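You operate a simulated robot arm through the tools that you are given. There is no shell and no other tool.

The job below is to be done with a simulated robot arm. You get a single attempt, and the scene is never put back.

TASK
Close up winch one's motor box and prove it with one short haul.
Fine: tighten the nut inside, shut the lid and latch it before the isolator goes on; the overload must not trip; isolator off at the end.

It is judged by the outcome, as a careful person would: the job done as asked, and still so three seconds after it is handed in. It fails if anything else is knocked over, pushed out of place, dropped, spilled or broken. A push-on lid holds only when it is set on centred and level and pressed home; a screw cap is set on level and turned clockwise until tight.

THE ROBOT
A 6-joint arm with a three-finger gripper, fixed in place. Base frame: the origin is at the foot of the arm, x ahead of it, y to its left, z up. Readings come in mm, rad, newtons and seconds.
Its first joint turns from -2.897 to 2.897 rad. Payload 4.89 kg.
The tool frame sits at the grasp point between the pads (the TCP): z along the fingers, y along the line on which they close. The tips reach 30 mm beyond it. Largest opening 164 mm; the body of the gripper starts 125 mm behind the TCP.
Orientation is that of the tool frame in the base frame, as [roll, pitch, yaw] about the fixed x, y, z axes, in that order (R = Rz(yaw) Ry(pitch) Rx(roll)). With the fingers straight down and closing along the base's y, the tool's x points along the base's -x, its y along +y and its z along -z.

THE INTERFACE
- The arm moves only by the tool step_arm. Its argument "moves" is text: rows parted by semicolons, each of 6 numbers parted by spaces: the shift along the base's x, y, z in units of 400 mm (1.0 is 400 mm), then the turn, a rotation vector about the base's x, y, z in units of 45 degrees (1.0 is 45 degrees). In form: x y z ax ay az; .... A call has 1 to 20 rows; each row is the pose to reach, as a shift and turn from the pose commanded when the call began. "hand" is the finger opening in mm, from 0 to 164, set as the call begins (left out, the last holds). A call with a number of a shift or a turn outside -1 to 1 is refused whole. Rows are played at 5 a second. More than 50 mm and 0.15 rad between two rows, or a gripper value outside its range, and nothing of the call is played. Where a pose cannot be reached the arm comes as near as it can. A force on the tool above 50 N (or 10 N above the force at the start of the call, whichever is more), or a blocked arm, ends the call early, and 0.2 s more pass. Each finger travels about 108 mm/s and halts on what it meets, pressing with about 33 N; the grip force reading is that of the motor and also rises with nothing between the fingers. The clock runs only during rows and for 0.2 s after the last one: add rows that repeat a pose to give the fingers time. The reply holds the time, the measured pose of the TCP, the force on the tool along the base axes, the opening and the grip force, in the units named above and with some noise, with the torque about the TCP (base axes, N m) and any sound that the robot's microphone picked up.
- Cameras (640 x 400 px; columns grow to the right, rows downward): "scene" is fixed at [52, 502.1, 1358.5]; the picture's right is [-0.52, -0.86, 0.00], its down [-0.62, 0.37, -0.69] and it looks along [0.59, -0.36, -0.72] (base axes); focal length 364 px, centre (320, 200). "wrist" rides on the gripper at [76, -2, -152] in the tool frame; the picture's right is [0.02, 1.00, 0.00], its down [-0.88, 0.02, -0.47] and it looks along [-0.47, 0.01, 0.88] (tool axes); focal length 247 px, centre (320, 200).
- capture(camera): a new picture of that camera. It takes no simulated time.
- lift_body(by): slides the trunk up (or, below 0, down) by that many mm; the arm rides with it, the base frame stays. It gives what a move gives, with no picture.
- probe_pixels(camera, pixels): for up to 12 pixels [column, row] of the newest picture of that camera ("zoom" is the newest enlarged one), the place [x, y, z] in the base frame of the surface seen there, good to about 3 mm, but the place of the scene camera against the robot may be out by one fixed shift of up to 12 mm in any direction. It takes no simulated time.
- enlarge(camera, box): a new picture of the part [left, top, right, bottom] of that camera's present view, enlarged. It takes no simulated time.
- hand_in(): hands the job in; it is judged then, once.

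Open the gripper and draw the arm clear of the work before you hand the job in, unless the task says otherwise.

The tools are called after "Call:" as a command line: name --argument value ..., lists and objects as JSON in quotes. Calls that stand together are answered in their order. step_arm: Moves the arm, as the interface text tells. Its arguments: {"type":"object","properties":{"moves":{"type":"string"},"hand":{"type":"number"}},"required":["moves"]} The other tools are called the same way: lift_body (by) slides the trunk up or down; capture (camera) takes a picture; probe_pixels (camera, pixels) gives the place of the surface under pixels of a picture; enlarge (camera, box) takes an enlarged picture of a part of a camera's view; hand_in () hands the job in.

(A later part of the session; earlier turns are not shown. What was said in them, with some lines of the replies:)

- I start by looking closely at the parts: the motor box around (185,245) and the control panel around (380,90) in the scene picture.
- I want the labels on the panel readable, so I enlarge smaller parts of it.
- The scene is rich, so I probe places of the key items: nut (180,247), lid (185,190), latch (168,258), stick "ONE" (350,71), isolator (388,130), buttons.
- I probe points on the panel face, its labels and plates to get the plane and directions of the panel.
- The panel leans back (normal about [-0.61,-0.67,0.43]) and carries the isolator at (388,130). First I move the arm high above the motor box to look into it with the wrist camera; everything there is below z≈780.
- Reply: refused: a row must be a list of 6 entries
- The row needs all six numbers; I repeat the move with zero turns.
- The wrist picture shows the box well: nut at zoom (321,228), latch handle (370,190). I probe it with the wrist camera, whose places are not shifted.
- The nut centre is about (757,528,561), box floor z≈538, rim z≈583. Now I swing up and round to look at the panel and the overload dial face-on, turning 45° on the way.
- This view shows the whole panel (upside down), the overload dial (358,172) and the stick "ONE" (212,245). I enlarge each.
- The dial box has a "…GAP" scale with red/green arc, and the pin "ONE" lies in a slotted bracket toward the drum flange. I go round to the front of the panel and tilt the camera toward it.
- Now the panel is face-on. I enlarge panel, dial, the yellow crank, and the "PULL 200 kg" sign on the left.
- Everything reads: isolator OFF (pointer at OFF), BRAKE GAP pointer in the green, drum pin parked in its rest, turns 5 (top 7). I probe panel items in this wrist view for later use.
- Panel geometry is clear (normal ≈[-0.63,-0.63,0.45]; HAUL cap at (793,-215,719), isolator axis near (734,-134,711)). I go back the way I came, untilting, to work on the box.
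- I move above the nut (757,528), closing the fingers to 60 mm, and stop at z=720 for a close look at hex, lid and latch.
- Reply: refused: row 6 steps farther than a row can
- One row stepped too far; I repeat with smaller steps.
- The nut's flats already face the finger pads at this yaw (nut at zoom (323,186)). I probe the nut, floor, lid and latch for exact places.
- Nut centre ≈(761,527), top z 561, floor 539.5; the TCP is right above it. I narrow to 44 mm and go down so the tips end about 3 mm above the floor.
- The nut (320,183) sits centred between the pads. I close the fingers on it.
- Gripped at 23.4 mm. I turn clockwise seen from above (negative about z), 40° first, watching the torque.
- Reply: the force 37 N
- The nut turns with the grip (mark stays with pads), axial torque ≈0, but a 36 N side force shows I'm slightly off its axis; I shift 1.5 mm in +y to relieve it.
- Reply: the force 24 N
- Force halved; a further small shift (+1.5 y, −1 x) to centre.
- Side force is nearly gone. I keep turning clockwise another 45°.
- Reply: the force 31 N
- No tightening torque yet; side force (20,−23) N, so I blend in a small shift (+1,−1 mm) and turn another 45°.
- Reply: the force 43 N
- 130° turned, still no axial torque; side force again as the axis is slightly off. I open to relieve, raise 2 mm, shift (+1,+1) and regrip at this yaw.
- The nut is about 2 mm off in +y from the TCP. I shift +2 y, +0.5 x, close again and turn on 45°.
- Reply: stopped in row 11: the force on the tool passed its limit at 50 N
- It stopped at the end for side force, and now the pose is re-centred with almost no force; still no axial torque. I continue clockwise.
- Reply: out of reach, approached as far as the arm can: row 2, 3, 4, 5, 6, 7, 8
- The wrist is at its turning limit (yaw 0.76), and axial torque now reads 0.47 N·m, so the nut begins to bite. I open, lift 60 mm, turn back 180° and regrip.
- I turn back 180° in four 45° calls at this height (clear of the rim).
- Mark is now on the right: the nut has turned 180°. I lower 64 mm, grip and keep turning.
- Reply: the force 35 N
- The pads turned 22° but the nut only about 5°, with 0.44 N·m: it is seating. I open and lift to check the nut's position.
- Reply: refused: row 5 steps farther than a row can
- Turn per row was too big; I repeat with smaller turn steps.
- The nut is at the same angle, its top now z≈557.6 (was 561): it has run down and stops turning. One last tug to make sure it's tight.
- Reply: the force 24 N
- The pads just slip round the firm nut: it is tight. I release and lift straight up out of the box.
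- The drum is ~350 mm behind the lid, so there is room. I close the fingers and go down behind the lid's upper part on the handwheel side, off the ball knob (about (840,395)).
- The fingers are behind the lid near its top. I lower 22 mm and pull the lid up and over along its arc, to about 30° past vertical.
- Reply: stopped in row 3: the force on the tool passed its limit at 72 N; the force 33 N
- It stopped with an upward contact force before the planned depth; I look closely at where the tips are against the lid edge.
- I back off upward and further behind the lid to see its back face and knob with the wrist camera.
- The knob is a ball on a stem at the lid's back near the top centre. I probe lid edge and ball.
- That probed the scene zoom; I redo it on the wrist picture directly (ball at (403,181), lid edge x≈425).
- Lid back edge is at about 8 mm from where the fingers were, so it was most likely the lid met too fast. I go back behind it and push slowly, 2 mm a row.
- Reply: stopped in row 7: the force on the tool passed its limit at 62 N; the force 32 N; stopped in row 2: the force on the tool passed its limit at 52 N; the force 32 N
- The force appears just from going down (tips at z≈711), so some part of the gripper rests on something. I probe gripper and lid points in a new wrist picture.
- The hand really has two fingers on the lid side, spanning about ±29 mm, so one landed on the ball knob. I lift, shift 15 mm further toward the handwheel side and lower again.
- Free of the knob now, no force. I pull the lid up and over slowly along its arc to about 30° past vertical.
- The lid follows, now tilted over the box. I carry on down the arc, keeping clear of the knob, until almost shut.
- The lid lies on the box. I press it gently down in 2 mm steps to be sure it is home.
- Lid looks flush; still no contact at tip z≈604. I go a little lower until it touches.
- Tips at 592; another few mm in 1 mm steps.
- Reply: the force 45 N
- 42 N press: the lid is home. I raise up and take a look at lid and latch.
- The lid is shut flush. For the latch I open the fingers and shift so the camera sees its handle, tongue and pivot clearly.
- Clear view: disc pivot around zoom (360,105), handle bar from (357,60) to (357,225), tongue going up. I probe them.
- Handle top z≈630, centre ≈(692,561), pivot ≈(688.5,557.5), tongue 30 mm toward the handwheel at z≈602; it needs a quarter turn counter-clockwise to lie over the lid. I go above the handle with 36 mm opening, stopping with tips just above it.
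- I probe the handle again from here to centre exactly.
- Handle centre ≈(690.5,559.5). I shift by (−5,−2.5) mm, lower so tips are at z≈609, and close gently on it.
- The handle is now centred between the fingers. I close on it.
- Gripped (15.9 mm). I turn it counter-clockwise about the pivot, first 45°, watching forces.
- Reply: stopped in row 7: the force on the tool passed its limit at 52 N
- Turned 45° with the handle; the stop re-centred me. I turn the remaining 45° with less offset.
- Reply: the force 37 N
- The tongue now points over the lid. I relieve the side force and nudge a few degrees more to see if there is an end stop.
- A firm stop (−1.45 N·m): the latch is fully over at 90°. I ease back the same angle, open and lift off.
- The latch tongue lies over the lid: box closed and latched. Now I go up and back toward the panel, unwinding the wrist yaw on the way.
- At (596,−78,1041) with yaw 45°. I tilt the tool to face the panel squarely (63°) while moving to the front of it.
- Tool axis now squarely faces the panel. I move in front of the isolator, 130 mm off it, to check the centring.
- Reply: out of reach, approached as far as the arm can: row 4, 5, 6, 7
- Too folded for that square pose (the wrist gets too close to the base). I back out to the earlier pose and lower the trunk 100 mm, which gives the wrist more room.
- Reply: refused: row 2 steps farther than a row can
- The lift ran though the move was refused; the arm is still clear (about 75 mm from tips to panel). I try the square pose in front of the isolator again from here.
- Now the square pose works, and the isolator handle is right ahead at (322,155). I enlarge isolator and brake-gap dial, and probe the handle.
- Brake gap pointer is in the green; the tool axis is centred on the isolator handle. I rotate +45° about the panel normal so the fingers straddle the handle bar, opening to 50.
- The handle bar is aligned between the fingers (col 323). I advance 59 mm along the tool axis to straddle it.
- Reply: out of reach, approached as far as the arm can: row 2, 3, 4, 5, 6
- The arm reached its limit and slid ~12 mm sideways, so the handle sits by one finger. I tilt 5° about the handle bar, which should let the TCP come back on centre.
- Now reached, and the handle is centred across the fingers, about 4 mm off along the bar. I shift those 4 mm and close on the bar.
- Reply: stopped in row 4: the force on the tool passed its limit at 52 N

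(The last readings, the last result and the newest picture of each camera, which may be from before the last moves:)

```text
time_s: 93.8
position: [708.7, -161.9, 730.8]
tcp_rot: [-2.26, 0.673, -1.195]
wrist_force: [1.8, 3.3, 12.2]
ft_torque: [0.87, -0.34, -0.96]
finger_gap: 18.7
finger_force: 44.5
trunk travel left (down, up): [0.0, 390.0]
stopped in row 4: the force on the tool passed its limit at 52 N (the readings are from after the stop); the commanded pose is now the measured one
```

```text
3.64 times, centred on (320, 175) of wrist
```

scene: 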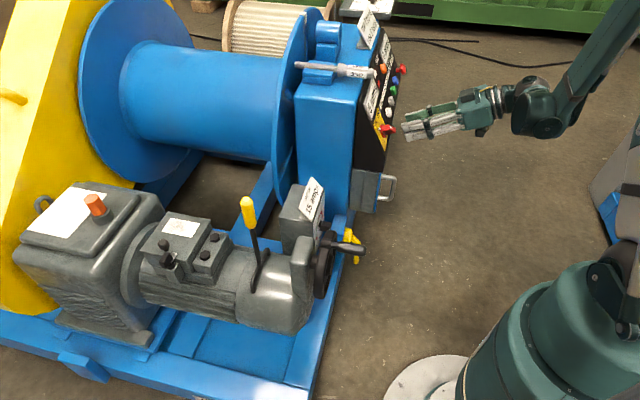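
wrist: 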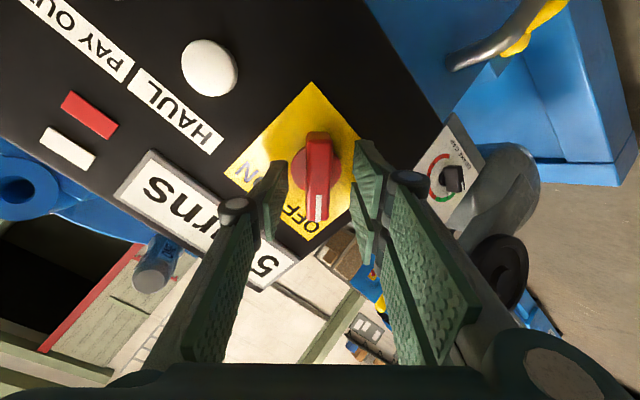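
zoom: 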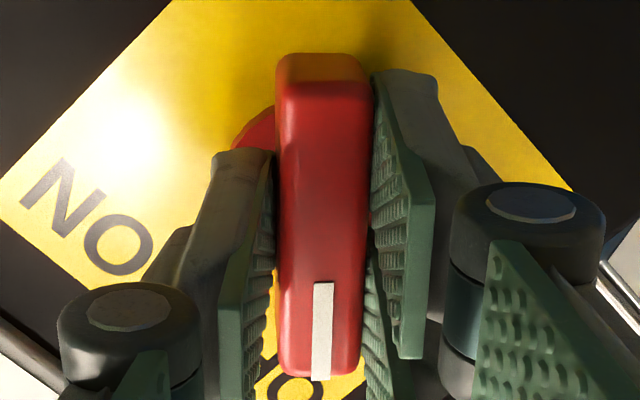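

Gripped on the bar (18.7 mm). Box is closed and latched, so I now turn the isolator clockwise (−90° about the panel normal), first half.

Call:
step_arm --moves "0 0 0 0.09 0.09 -0.065; 0 0 0 0.18 0.18 -0.129; 0 0 0 0.27 0.27 -0.194; 0 0 0 0.36 0.36 -0.258; 0 0 0 0.45 0.45 -0.323; 0 0 0 0.54 0.54 -0.387; 0 0 0 0.631 0.631 -0.452; 0 0 0 0.631 0.631 -0.452"

Call:
capture --camera "wrist"

Call:
enlarge --camera "wrist" --box '[250, 120, 390, 230]'

```text
time_s: 95.6
position: [709.6, -163.7, 728.8]
tcp_rot: [3.093, 1.102, -2.325]
wrist_force: [-5.5, 2.0, -10.6]
ft_torque: [-0.82, 0.34, -0.65]
finger_gap: 18.7
finger_force: 45.3
trunk travel left (down, up): [0.0, 390.0]
```

```text
taken
```

wrist: 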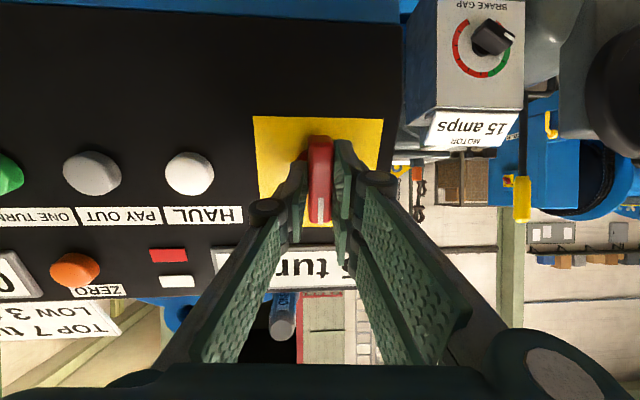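

```text
3.64 times, centred on (320, 175) of wrist
```

zoom: 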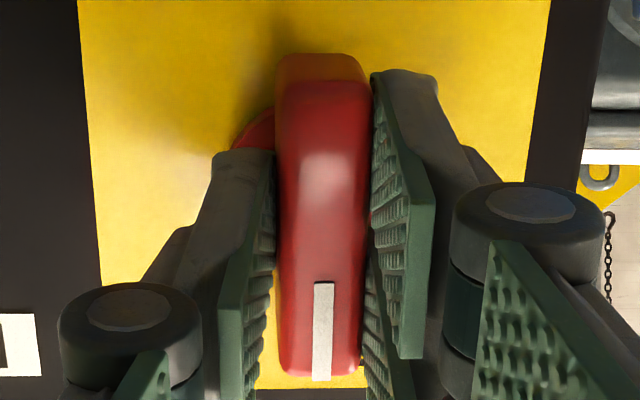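

Handle is halfway with low forces. I turn the second 45° to ON.

Call:
step_arm --moves "0 0 0 0.09 0.09 -0.065; 0 0 0 0.18 0.18 -0.129; 0 0 0 0.27 0.27 -0.194; 0 0 0 0.36 0.36 -0.258; 0 0 0 0.45 0.45 -0.323; 0 0 0 0.54 0.54 -0.387; 0 0 0 0.631 0.631 -0.452; 0 0 0 0.631 0.631 -0.452"

Call:
capture --camera "wrist"

Call:
enlarge --camera "wrist" --box '[250, 120, 390, 230]'

```text
time_s: 97.4
position: [716.7, -167.4, 735.7]
tcp_rot: [2.122, 0.693, 2.794]
wrist_force: [-17.1, -1.5, -30.5]
ft_torque: [-1.14, 0.68, -0.07]
finger_gap: 18.5
finger_force: 45.0
out of reach, approached as far as the arm can: row 4, 5, 6, 7, 8
trunk travel left (down, up): [0.0, 390.0]
```

```text
taken
```

wrist: 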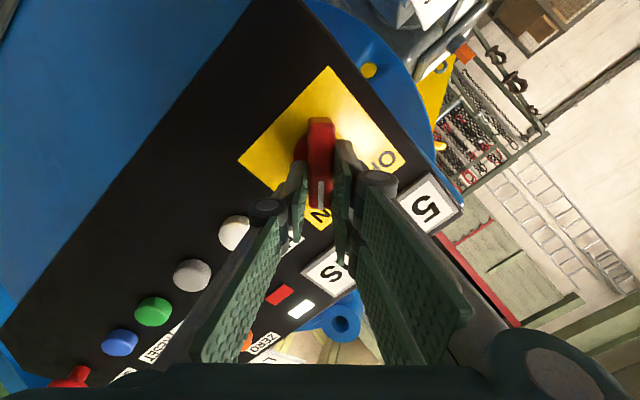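

```text
3.64 times, centred on (320, 175) of wrist
```

zoom: 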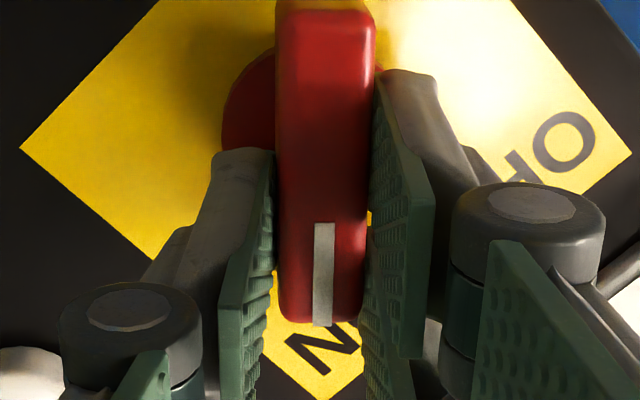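

The handle now points to ON, with the arm at its limit. I open the fingers and back off along the normal to check.

Call:
step_arm --hand 50 --moves "0 0 0 0 0 0; 0 0 0 0 0 0; -0.02 -0.02 0.0143 0 0 0; -0.05 -0.05 0.036 0 0 0; -0.1 -0.1 0.072 0 0 0; -0.1 -0.1 0.072 0 0 0"

Call:
capture --camera "wrist"

Call:
enlarge --camera "wrist" --box '[230, 70, 390, 200]'

Call:
enlarge --camera "scene" --box '[350, 50, 430, 160]'

```text
time_s: 98.8
position: [672.7, -209.4, 766.8]
tcp_rot: [2.122, 0.695, 2.789]
wrist_force: [0.6, 0.1, 0.1]
ft_torque: [0.0, 0.02, 0.03]
finger_gap: 50.1
finger_force: 0.0
trunk travel left (down, up): [0.0, 390.0]
```

```text
taken
```

wrist: 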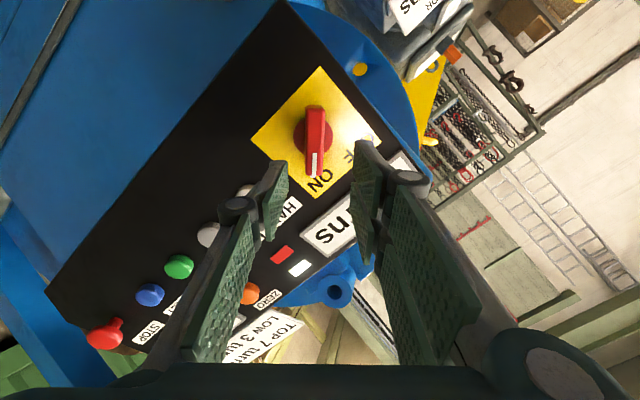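

```text
3.08 times, centred on (310, 135) of wrist
```

zoom: 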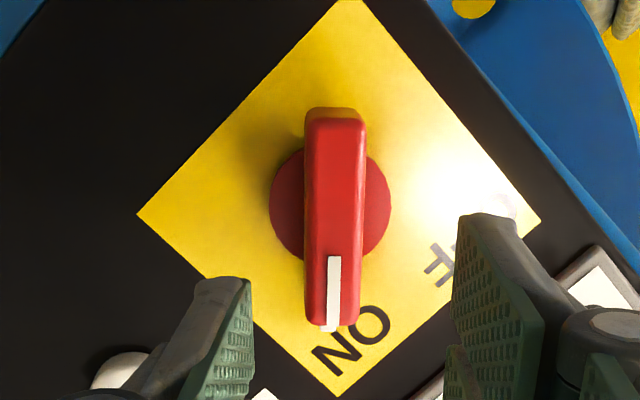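

```text
3.64 times, centred on (390, 105) of scene
```

zoom: 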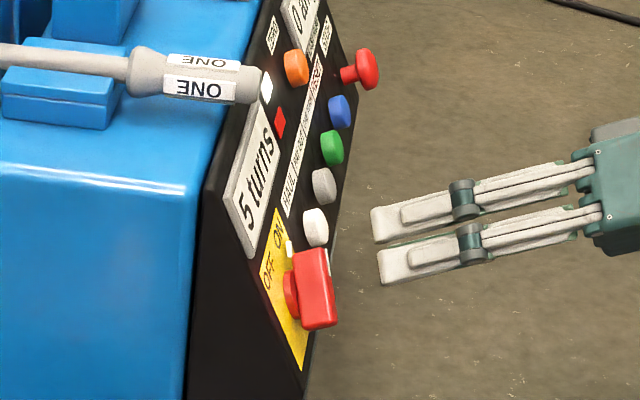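

Pointer at ON, the white lamp is lit, still 0 amps / 5 turns. Now I close the fingers, turn back to upright and move in front of the white HAUL button (cap at (793,−215,719)), 60 mm off.

Call:
step_arm --hand 0 --moves "0.02 -0.02 0 -0.09 -0.09 0.065; 0.04 -0.04 0 -0.18 -0.18 0.129; 0.065 -0.065 0 -0.27 -0.27 0.194; 0.09 -0.09 -0.005 -0.36 -0.36 0.258; 0.115 -0.115 -0.01 -0.45 -0.45 0.323; 0.14 -0.137 -0.015 -0.54 -0.54 0.387; 0.16 -0.1555 -0.018 -0.631 -0.631 0.452; 0.16 -0.1555 -0.018 -0.631 -0.631 0.452"

Call:
capture --camera "wrist"

Call:
enlarge --camera "wrist" --box '[250, 80, 390, 200]'

```text
time_s: 100.6
position: [739.3, -269.7, 760.4]
tcp_rot: [3.096, 1.101, -2.319]
wrist_force: [0.1, 0.2, 0.6]
ft_torque: [-0.01, -0.02, -0.02]
finger_gap: 0.1
finger_force: 32.9
trunk travel left (down, up): [0.0, 390.0]
```

```text
taken
```

wrist: 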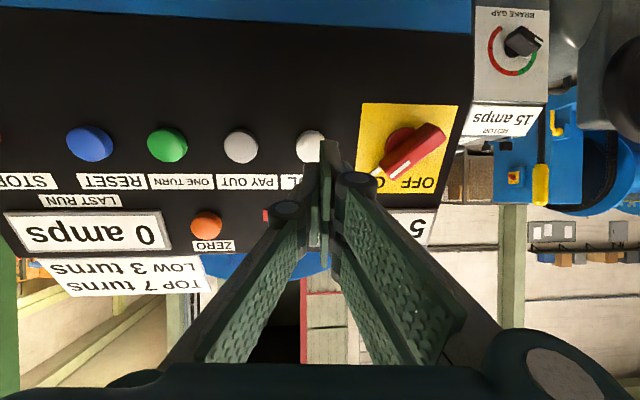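

```text
3.33 times, centred on (320, 140) of wrist
```

zoom: 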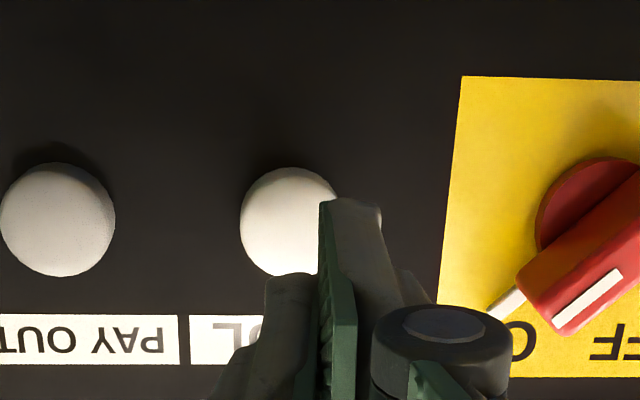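

The HAUL cap is ahead, offset about 8 mm down and 2 mm sideways. I correct and advance to about 8 mm from touching.

Call:
step_arm --moves "0.02 0.018 -0.02 0 0 0; 0.04 0.036 -0.04 0 0 0; 0.06 0.054 -0.06 0 0 0; 0.077 0.0687 -0.0737 0 0 0; 0.077 0.0687 -0.0737 0 0 0"

Call:
capture --camera "wrist"

Call:
enlarge --camera "wrist" --box '[250, 100, 390, 220]'

Call:
enlarge --camera "scene" --box '[350, 60, 450, 160]'

```text
time_s: 101.8
position: [770.8, -243.2, 730.8]
tcp_rot: [3.094, 1.104, -2.321]
wrist_force: [-1.2, -0.4, 0.2]
ft_torque: [-0.01, 0.04, -0.01]
finger_gap: 0.0
finger_force: 33.5
trunk travel left (down, up): [0.0, 390.0]
```

```text
taken
```

wrist: 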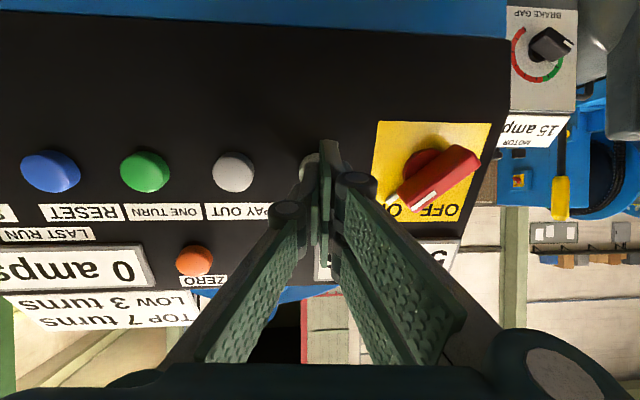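

```text
3.33 times, centred on (320, 160) of wrist
```

zoom: 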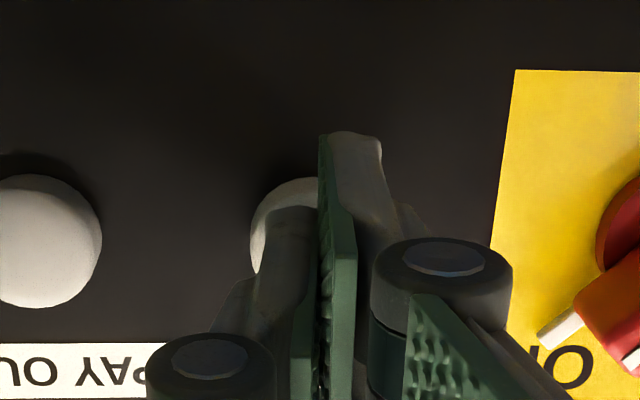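

```text
4.00 times, centred on (400, 110) of scene
```

zoom: 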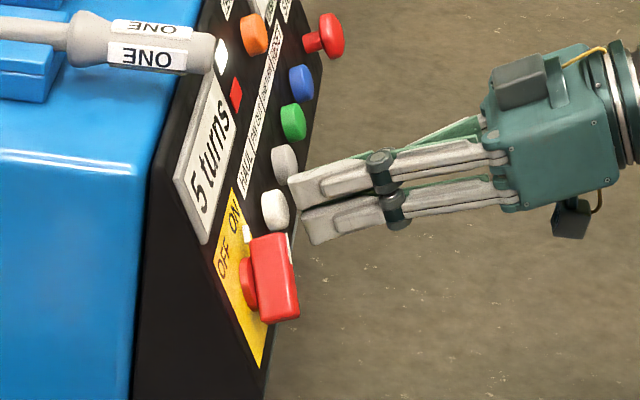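

Tips are about 8 mm from the HAUL cap, 4 mm to its side. I shift and advance slowly to press it.

Call:
step_arm --moves "0.006 -0.006 0 0 0 0; 0.0155 0.0035 -0.0068 0 0 0; 0.0203 0.0083 -0.0102 0 0 0; 0.025 0.013 -0.0136 0 0 0"

Call:
capture --camera "scene"

Call:
enlarge --camera "scene" --box '[350, 60, 450, 160]'

Call:
capture --camera "wrist"

```text
time_s: 102.8
position: [780.4, -237.6, 725.9]
tcp_rot: [3.095, 1.105, -2.321]
wrist_force: [-0.6, 0.0, 0.2]
ft_torque: [0.02, -0.02, 0.04]
finger_gap: 0.0
finger_force: 33.3
trunk travel left (down, up): [0.0, 390.0]
```

```text
taken
```

scene: 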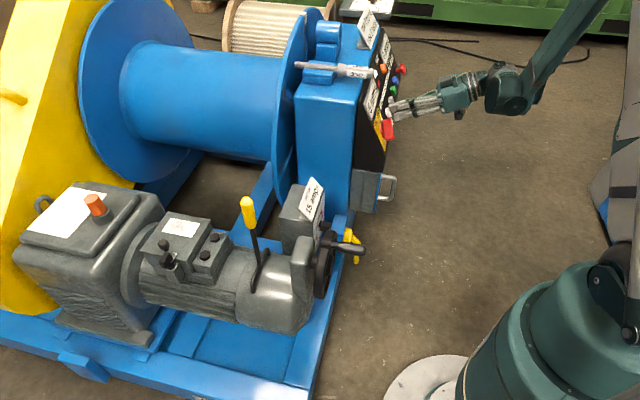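

```text
4.00 times, centred on (400, 110) of scene
```

zoom: 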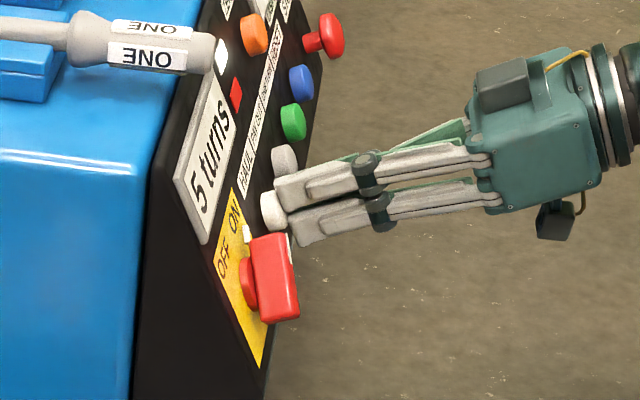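

```text
taken
```

wrist: 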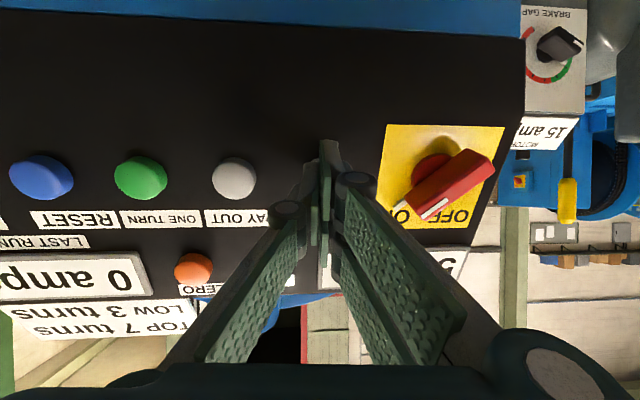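

No contact yet (tips ≈13 mm from the plate by the readings). I advance in 2 mm rows until the force shows the press.

Call:
step_arm --moves "0.0032 0.0032 -0.0023 0 0 0; 0.0063 0.0063 -0.0045 0 0 0; 0.0095 0.0095 -0.0068 0 0 0"

Call:
enlarge --camera "scene" --box '[360, 70, 430, 140]'

```text
time_s: 103.6
position: [783.8, -233.9, 723.2]
tcp_rot: [3.093, 1.105, -2.321]
wrist_force: [-5.9, -4.4, 2.6]
ft_torque: [0.05, 0.01, 0.07]
finger_gap: 5.9
finger_force: 45.2
trunk travel left (down, up): [0.0, 390.0]
```

```text
5.71 times, centred on (395, 105) of scene
```

zoom: 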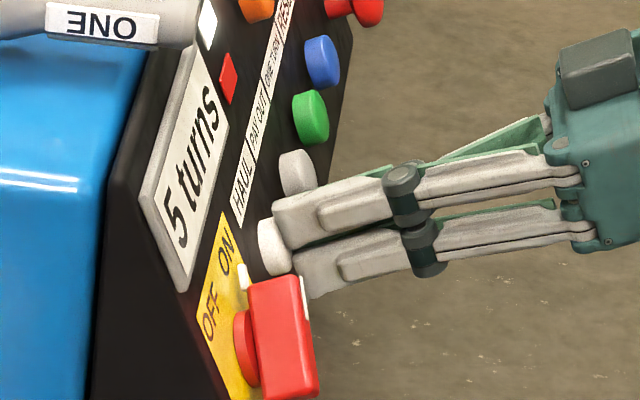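

Contact (~8 N), no start yet. I press 3 mm further.

Call:
step_arm --moves "0.0024 0.0024 -0.0017 0 0 0; 0.0047 0.0047 -0.0034 0 0 0"

Call:
enlarge --camera "scene" --box '[360, 70, 430, 140]'

```text
time_s: 104.2
position: [785.5, -231.4, 722.6]
tcp_rot: [3.094, 1.105, -2.321]
wrist_force: [-16.2, -19.8, 10.0]
ft_torque: [0.04, -0.08, -0.05]
finger_gap: 6.1
finger_force: 45.2
trunk travel left (down, up): [0.0, 390.0]
```

```text
5.71 times, centred on (395, 105) of scene
```

zoom: 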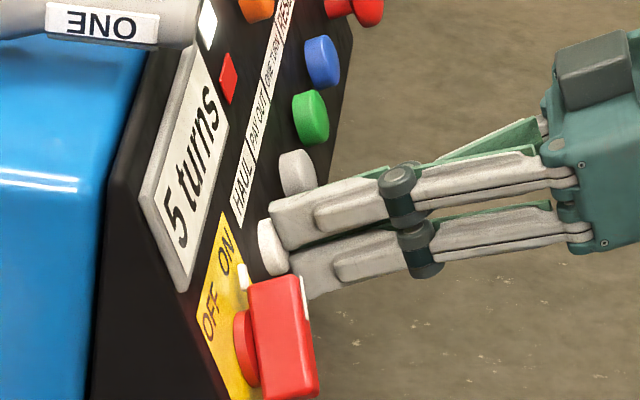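

27 N now, nothing reported yet. I press 2 mm more and watch the readouts.

Call:
step_arm --moves "0.0032 0.0032 -0.0023 0 0 0; 0.0032 0.0032 -0.0023 0 0 0"

Call:
enlarge --camera "scene" --box '[360, 30, 430, 140]'

Call:
capture --camera "wrist"

```text
time_s: 104.8
position: [787.4, -231.4, 721.9]
tcp_rot: [3.093, 1.104, -2.32]
wrist_force: [-30.1, -32.5, 13.0]
ft_torque: [0.02, 0.07, 0.0]
finger_gap: 5.8
finger_force: 45.0
trunk travel left (down, up): [0.0, 390.0]
```

```text
3.64 times, centred on (395, 85) of scene
```

zoom: 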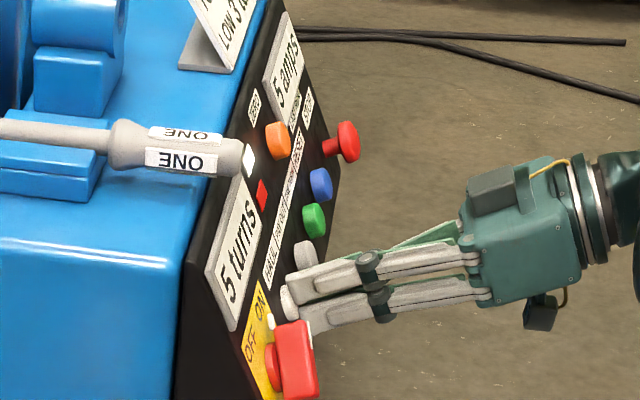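

```text
taken
```

wrist: 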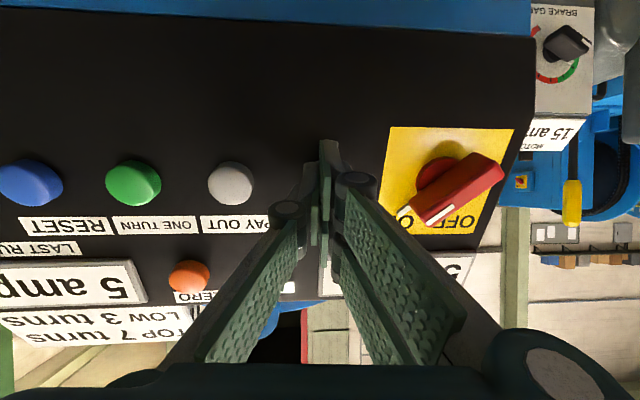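

The meter reads 5 amps: it is hauling (motor 15 A, fine). I hold for about 0.8 s more and look.

Call:
step_arm --moves "0 0 0 0 0 0; 0 0 0 0 0 0; 0 0 0 0 0 0"

Call:
enlarge --camera "scene" --box '[360, 30, 430, 140]'

Call:
capture --camera "scene"

```text
time_s: 105.6
position: [787.1, -230.9, 720.1]
tcp_rot: [3.095, 1.105, -2.321]
wrist_force: [-33.1, -39.2, 9.7]
ft_torque: [-0.14, 0.08, -0.07]
finger_gap: 5.9
finger_force: 44.6
trunk travel left (down, up): [0.0, 390.0]
```

```text
3.64 times, centred on (395, 85) of scene
```

zoom: 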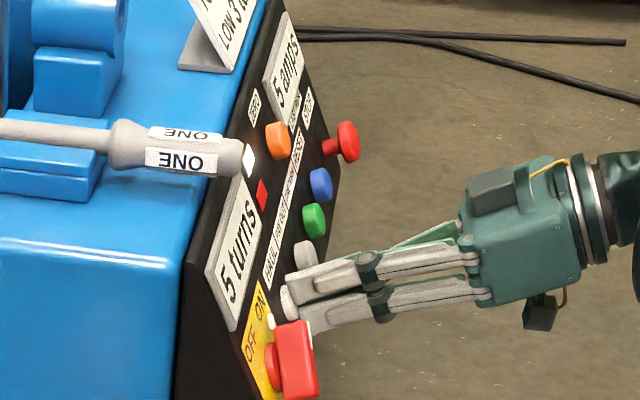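

```text
taken
```

scene: 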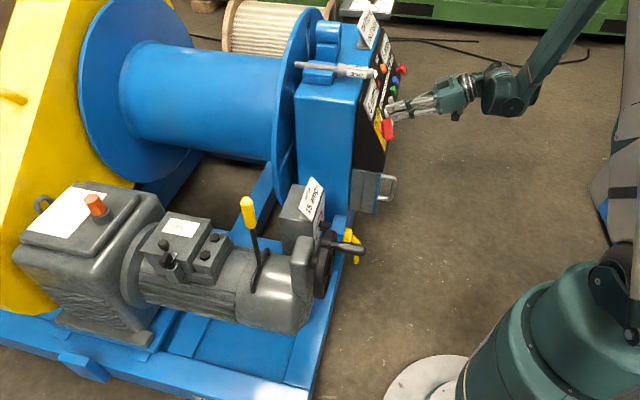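

Still 5 turns, 5 amps. I check whether the drum's white mark at the flange top has moved.

Call:
enlarge --camera "scene" --box '[270, 0, 390, 80]'

Call:
enlarge --camera "scene" --box '[362, 60, 392, 125]'

```text
5.00 times, centred on (330, 40) of scene
```

zoom: 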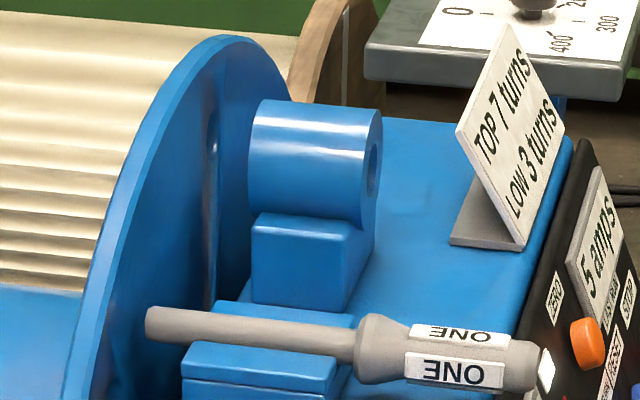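

```text
6.15 times, centred on (377, 92) of scene
```

zoom: 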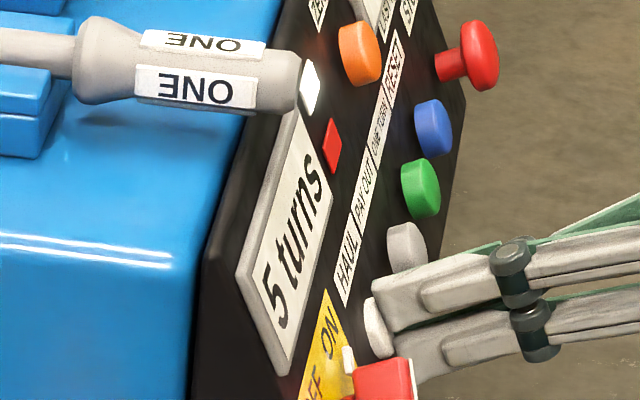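

The mark has gone round: the drum is turning under no overload. I hold 0.8 s more, then release by backing off along the normal in the same call.

Call:
step_arm --moves "0 0 0 0 0 0; 0 0 0 0 0 0; 0 0 0 0 0 0; 0 0 0 0 0 0; -0.02 -0.02 0.0143 0 0 0; -0.05 -0.05 0.036 0 0 0; -0.1 -0.1 0.072 0 0 0; -0.1 -0.1 0.072 0 0 0"

Call:
capture --camera "wrist"

Call:
enlarge --camera "scene" --box '[340, 20, 420, 140]'

Call:
enlarge --camera "scene" --box '[270, 0, 390, 80]'

```text
time_s: 107.4
position: [749.4, -270.6, 748.0]
tcp_rot: [3.094, 1.104, -2.322]
wrist_force: [0.2, -0.2, -0.6]
ft_torque: [0.04, 0.02, 0.03]
finger_gap: 0.1
finger_force: 44.8
trunk travel left (down, up): [0.0, 390.0]
```

```text
taken
```

wrist: 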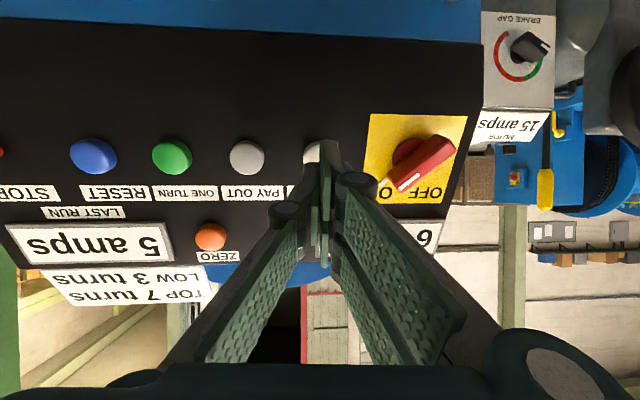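

```text
3.33 times, centred on (380, 80) of scene
```

zoom: 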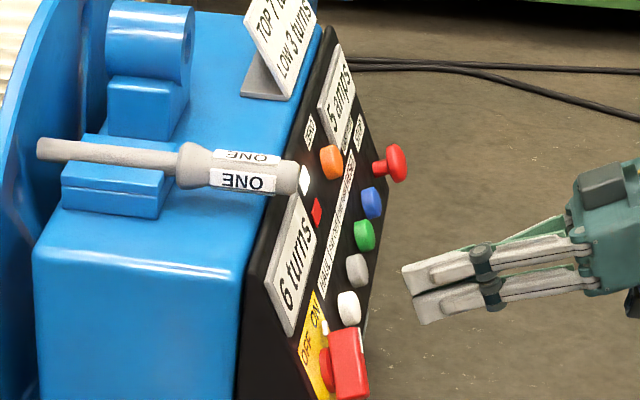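

```text
5.00 times, centred on (330, 40) of scene
```

zoom: 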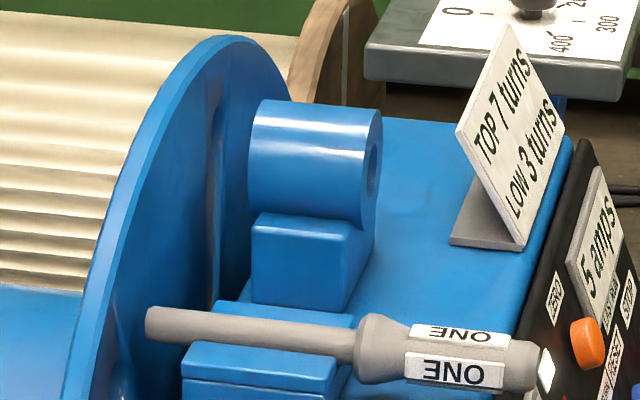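

6 turns, last run 5 amps, no trip lamp: the haul is proven. Now to switch the isolator off: I open to 50, go back in front of it and roll 45° so the fingers straddle the handle in its ON position.

Call:
step_arm --hand 50 --moves "-0.03 0.027 0.003 0.09 0.107 -0.071; -0.06 0.054 0.006 0.18 0.215 -0.142; -0.09 0.08 0.01 0.27 0.322 -0.213; -0.12 0.107 0.014 0.36 0.43 -0.284; -0.15 0.134 0.017 0.45 0.537 -0.355; -0.175 0.156 0.02 0.53 0.633 -0.419; -0.197 0.1755 0.0225 0.573 0.684 -0.4525; -0.197 0.1755 0.0225 0.573 0.684 -0.4525"

Call:
capture --camera "wrist"

Call:
enlarge --camera "wrist" --box '[250, 90, 390, 200]'

Call:
enlarge --camera "scene" --box '[340, 20, 420, 140]'

```text
time_s: 109.2
position: [668.6, -201.6, 756.9]
tcp_rot: [2.181, 0.663, 2.848]
wrist_force: [-0.3, -0.3, 0.1]
ft_torque: [0.03, 0.02, -0.02]
finger_gap: 49.9
finger_force: 0.0
trunk travel left (down, up): [0.0, 390.0]
```

```text
taken
```

wrist: 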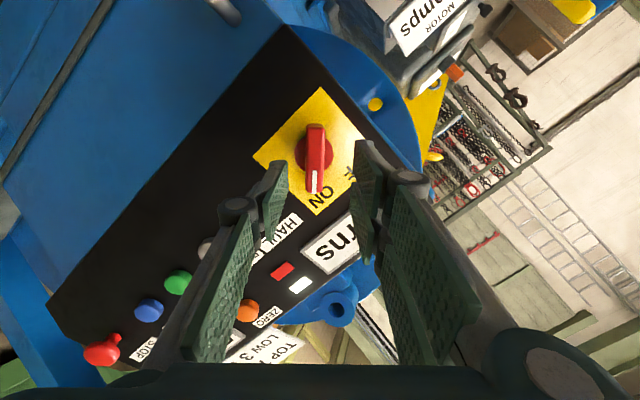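

```text
3.64 times, centred on (320, 145) of wrist
```

zoom: 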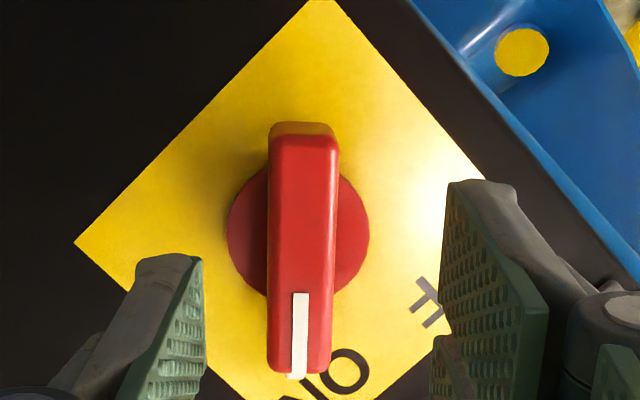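

```text
3.33 times, centred on (380, 80) of scene
```

zoom: 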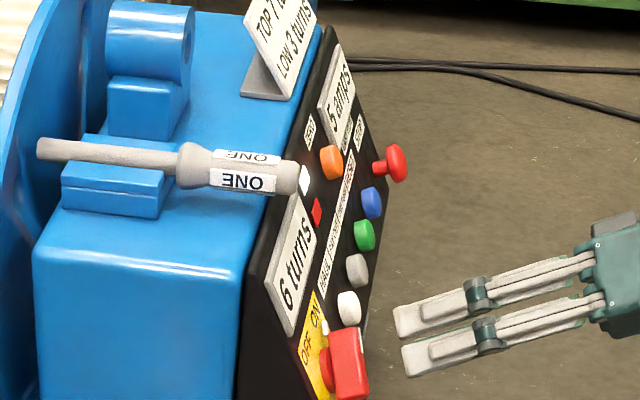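

Counter steady at 6. I advance onto the handle with a further 3° tilt toward the reachable side.

Call:
step_arm --moves "0.02 0.0196 -0.0134 0.005 0.005 0.015; 0.04 0.0391 -0.0268 0.01 0.011 0.03; 0.06 0.0587 -0.0402 0.016 0.016 0.045; 0.08 0.0782 -0.0536 0.021 0.022 0.06; 0.0998 0.0978 -0.067 0.021 0.022 0.06; 0.0998 0.0978 -0.067 0.021 0.022 0.06"

Call:
capture --camera "wrist"

Call:
enlarge --camera "wrist" --box '[250, 120, 390, 230]'

```text
time_s: 110.6
position: [709.7, -160.3, 732.1]
tcp_rot: [2.166, 0.641, 2.887]
wrist_force: [-0.5, 0.4, -1.0]
ft_torque: [0.01, -0.02, -0.02]
finger_gap: 49.9
finger_force: 0.0
trunk travel left (down, up): [0.0, 390.0]
```

```text
taken
```

wrist: 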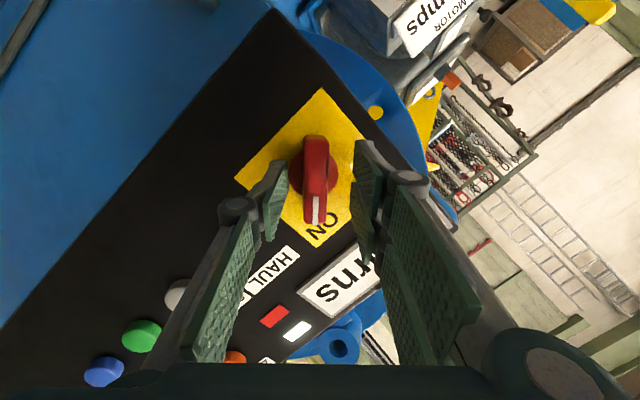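

```text
3.64 times, centred on (320, 175) of wrist
```

zoom: 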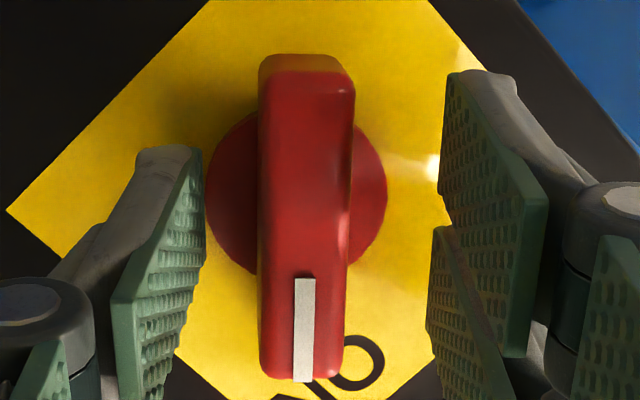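

Reached; handle is a few mm to one side. I shift 3–4 mm to the pivot axis and close on the handle.

Call:
step_arm --hand 0 --moves "0.0067 -0.006 0.001 0 0 0; 0.0067 -0.006 0.001 0 0 0; 0.0067 -0.006 0.001 0 0 0; 0.0067 -0.006 0.001 0 0 0"

Call:
enlarge --camera "wrist" --box '[250, 120, 390, 230]'

```text
time_s: 111.6
position: [710.7, -163.4, 730.8]
tcp_rot: [2.167, 0.643, 2.887]
wrist_force: [-13.5, -7.3, -35.8]
ft_torque: [-1.25, 0.78, -0.28]
finger_gap: 19.0
finger_force: 44.8
trunk travel left (down, up): [0.0, 390.0]
```

```text
3.64 times, centred on (320, 175) of wrist
```

zoom: 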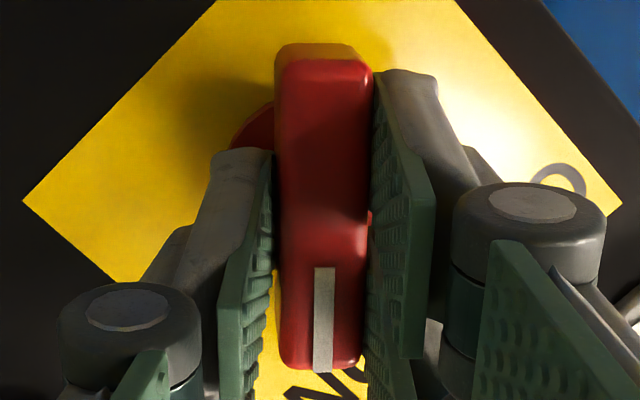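

Gripped; there's a ~39 N side load, so I ease 2.5 mm in that direction and then turn back counter-clockwise (+45° about the normal).

Call:
step_arm --moves "-0.001 -0.0005 -0.003 0 0 0; -0.002 -0.001 -0.0055 0 0 0; -0.002 -0.001 -0.0055 -0.09 -0.09 0.065; -0.002 -0.001 -0.0055 -0.18 -0.18 0.129; -0.002 -0.001 -0.0055 -0.27 -0.27 0.194; -0.002 -0.001 -0.0055 -0.36 -0.36 0.258; -0.002 -0.001 -0.0055 -0.45 -0.45 0.323; -0.002 -0.001 -0.0055 -0.54 -0.54 0.387; -0.002 -0.001 -0.0055 -0.631 -0.631 0.452; -0.002 -0.001 -0.0055 -0.631 -0.631 0.452"

Call:
enlarge --camera "wrist" --box '[250, 120, 390, 230]'

```text
time_s: 113.8
position: [709.8, -163.0, 729.9]
tcp_rot: [3.085, 1.013, -2.314]
wrist_force: [-1.1, 19.3, 27.3]
ft_torque: [0.45, -0.63, -0.58]
finger_gap: 19.1
finger_force: 45.1
trunk travel left (down, up): [0.0, 390.0]
```

```text
3.64 times, centred on (320, 175) of wrist
```

zoom: 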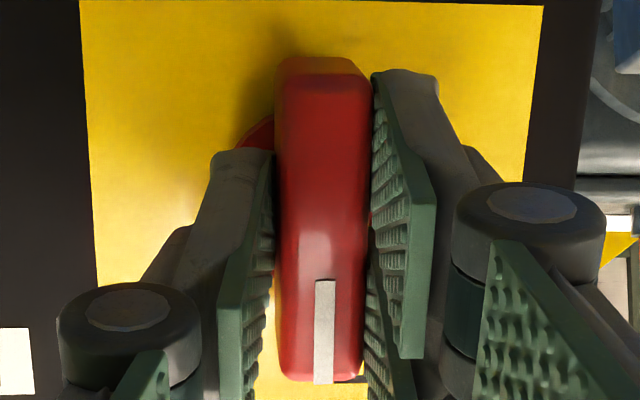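

Halfway with the handle. I ease ~2 mm and turn the second 45° toward OFF.

Call:
step_arm --moves "0 0.0025 0.004 0 0 0; 0 0.0025 0.004 -0.09 -0.09 0.065; 0 0.0025 0.004 -0.18 -0.18 0.129; 0 0.0025 0.004 -0.27 -0.27 0.194; 0 0.0025 0.004 -0.36 -0.36 0.258; 0 0.0025 0.004 -0.45 -0.45 0.323; 0 0.0025 0.004 -0.54 -0.54 0.387; 0 0.0025 0.004 -0.631 -0.631 0.452; 0 0.0025 0.004 -0.631 -0.631 0.452"

Call:
enlarge --camera "wrist" --box '[250, 120, 390, 230]'

Call:
enlarge --camera "scene" --box '[340, 20, 420, 160]'

```text
time_s: 115.7
position: [709.5, -161.8, 730.2]
tcp_rot: [-2.329, 0.615, -1.283]
wrist_force: [-8.5, 4.7, -0.1]
ft_torque: [1.07, -0.2, -0.42]
finger_gap: 19.1
finger_force: 45.4
trunk travel left (down, up): [0.0, 390.0]
stopped in row 9: the force on the tool passed its limit at 51 N (the readings are from after the stop); the commanded pose is now the measured one
```

```text
3.64 times, centred on (320, 175) of wrist
```

zoom: 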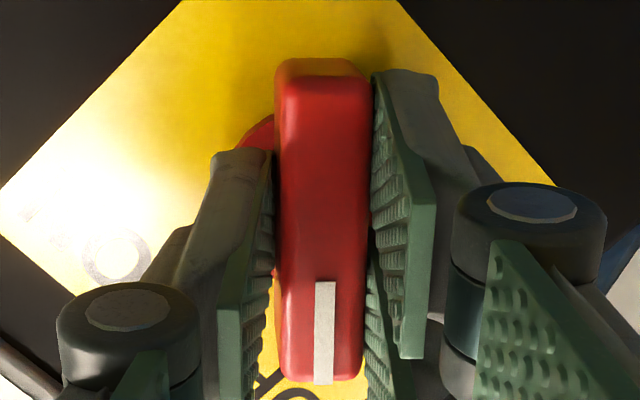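

```text
2.86 times, centred on (380, 90) of scene
```

zoom: 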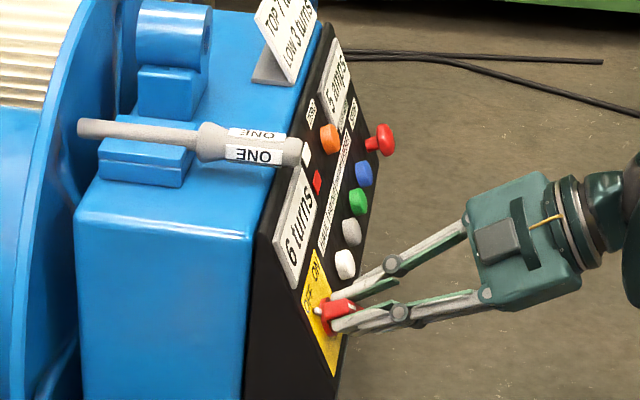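

The handle points at OFF. I nudge 4° further to make sure it is against its stop, then open and back away.

Call:
step_arm --moves "0 0 0 -0.03 -0.03 0.022; 0 0 0 -0.056 -0.056 0.04; 0 0 0 -0.056 -0.056 0.04"

```text
time_s: 116.5
position: [708.8, -161.6, 730.7]
tcp_rot: [-2.297, 0.561, -1.235]
wrist_force: [-17.7, 6.7, -11.4]
ft_torque: [1.77, 1.0, -1.24]
finger_gap: 20.7
finger_force: 45.1
trunk travel left (down, up): [0.0, 390.0]
```

A clear stop torque (~2.3 N·m about the normal): it is fully OFF. I ease back, open, and retreat along the normal.

Call:
step_arm --moves "0 0 0 0.03 0.03 -0.022; 0 0 0 0.05 0.05 -0.036; 0 0 0 0.05 0.05 -0.036"

Call:
step_arm --hand 56 --moves "0 0 0 0 0 0; 0 0 0 0 0 0; 0 0 0 0 0 0; -0.02 -0.02 0.0143 0 0 0; -0.06 -0.06 0.043 0 0 0; -0.11 -0.11 0.079 0 0 0; -0.16 -0.16 0.115 0 0 0; -0.16 -0.16 0.115 0 0 0"

Call:
capture --camera "wrist"

Call:
enlarge --camera "scene" --box '[340, 20, 420, 160]'

```text
time_s: 117.3
position: [708.2, -161.3, 729.6]
tcp_rot: [-2.327, 0.61, -1.279]
wrist_force: [-16.0, 3.0, -16.5]
ft_torque: [0.24, 0.49, -1.12]
finger_gap: 18.8
finger_force: 44.7
trunk travel left (down, up): [0.0, 390.0]
```

```text
time_s: 119.1
position: [643.8, -225.8, 776.6]
tcp_rot: [-2.327, 0.608, -1.281]
wrist_force: [0.4, 0.1, -0.5]
ft_torque: [0.0, 0.02, 0.02]
finger_gap: 55.7
finger_force: 0.1
trunk travel left (down, up): [0.0, 390.0]
```

```text
taken
```

wrist: 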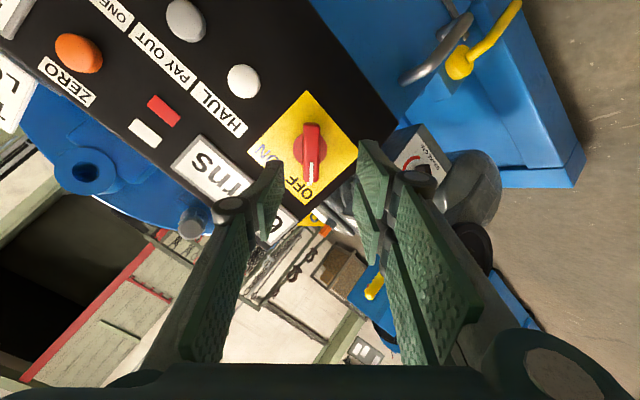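

```text
2.86 times, centred on (380, 90) of scene
```

zoom: 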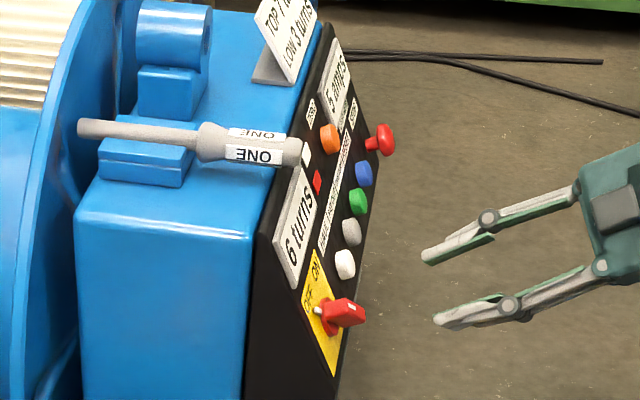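

Isolator is OFF (pointer at OFF, white lamp dark), 6 turns. I draw the arm further back and up, open the hand, and take a last overall look.

Call:
step_arm --hand 100 --moves "0 -0.08 0.06 0 0 0; 0 -0.16 0.12 0 0 0; 0 -0.24 0.18 0 0 0; 0 -0.32 0.24 0 0 0; 0 -0.32 0.24 0 0 0; 0 -0.32 0.24 0 0 0"

Call:
capture --camera "scene"

Call:
enlarge --camera "scene" --box '[130, 200, 230, 280]'

Call:
enlarge --camera "scene" --box '[340, 20, 420, 160]'

Call:
capture --camera "wrist"

```text
time_s: 120.5
position: [645.6, -353.0, 870.7]
tcp_rot: [-2.327, 0.609, -1.281]
wrist_force: [-0.7, -0.7, 0.9]
ft_torque: [-0.02, 0.01, -0.01]
finger_gap: 100.2
finger_force: 0.1
trunk travel left (down, up): [0.0, 390.0]
```

```text
taken
```

scene: 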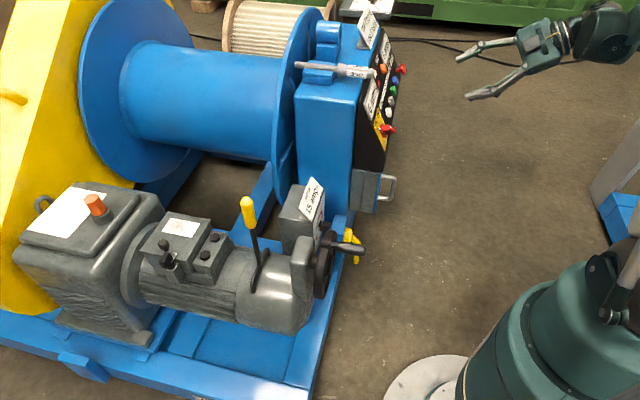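

```text
5.00 times, centred on (180, 240) of scene
```

zoom: 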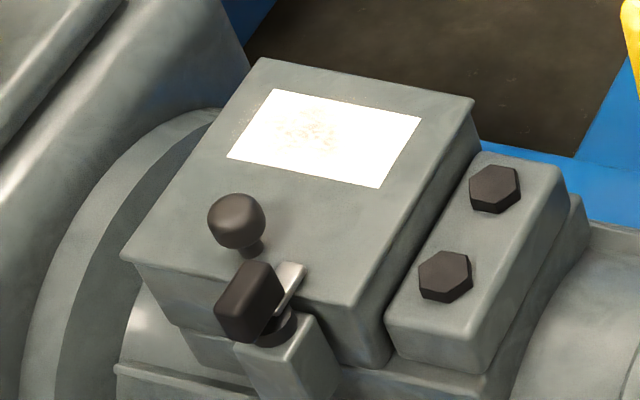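

```text
2.86 times, centred on (380, 90) of scene
```

zoom: 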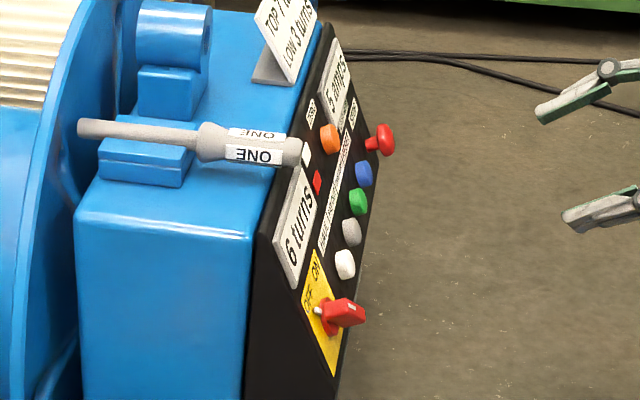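

```text
taken
```

wrist: 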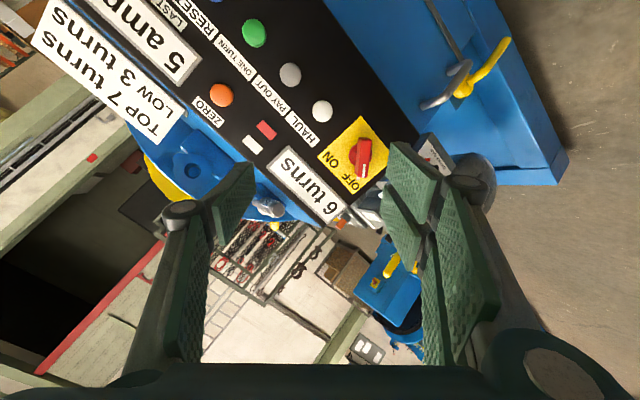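

The final pictures show the box shut with the latch tongue over the lid, and 6 turns and 5 amps from the one haul. The overload did not trip, the isolator is at OFF, and the arm is clear with the hand open. I hand the job in.

Call:
hand_in

```text
The job is handed in.
```

Winch one's motor box is closed up and proved with one short haul; I've handed the job in, and no verdict has come back yet.

- **Nut:** I turned it clockwise about half a turn until it seated. Further tugs just slipped round it.
- **Lid and latch:** The lid is shut and pressed down. The latch is turned to its stop with the tongue over the lid. This was done before the isolator went on.
- **Haul:** I pressed HAUL once for about 2 seconds. The counter went from 5 to 6 turns, under the 7-turn top limit. The motor drew 5 amps against its 15 amp rating, and the overload did not trip.
- **Isolator:** It is off and against its stop.

While closing the lid, the fingers touched down on its knob three times before I moved them clear. The lid did not shift, and nothing was knocked over or broken.

The arm is clear with the hand open. The trunk is still 100 mm lower than it started, because I needed the extra reach for the isolator.
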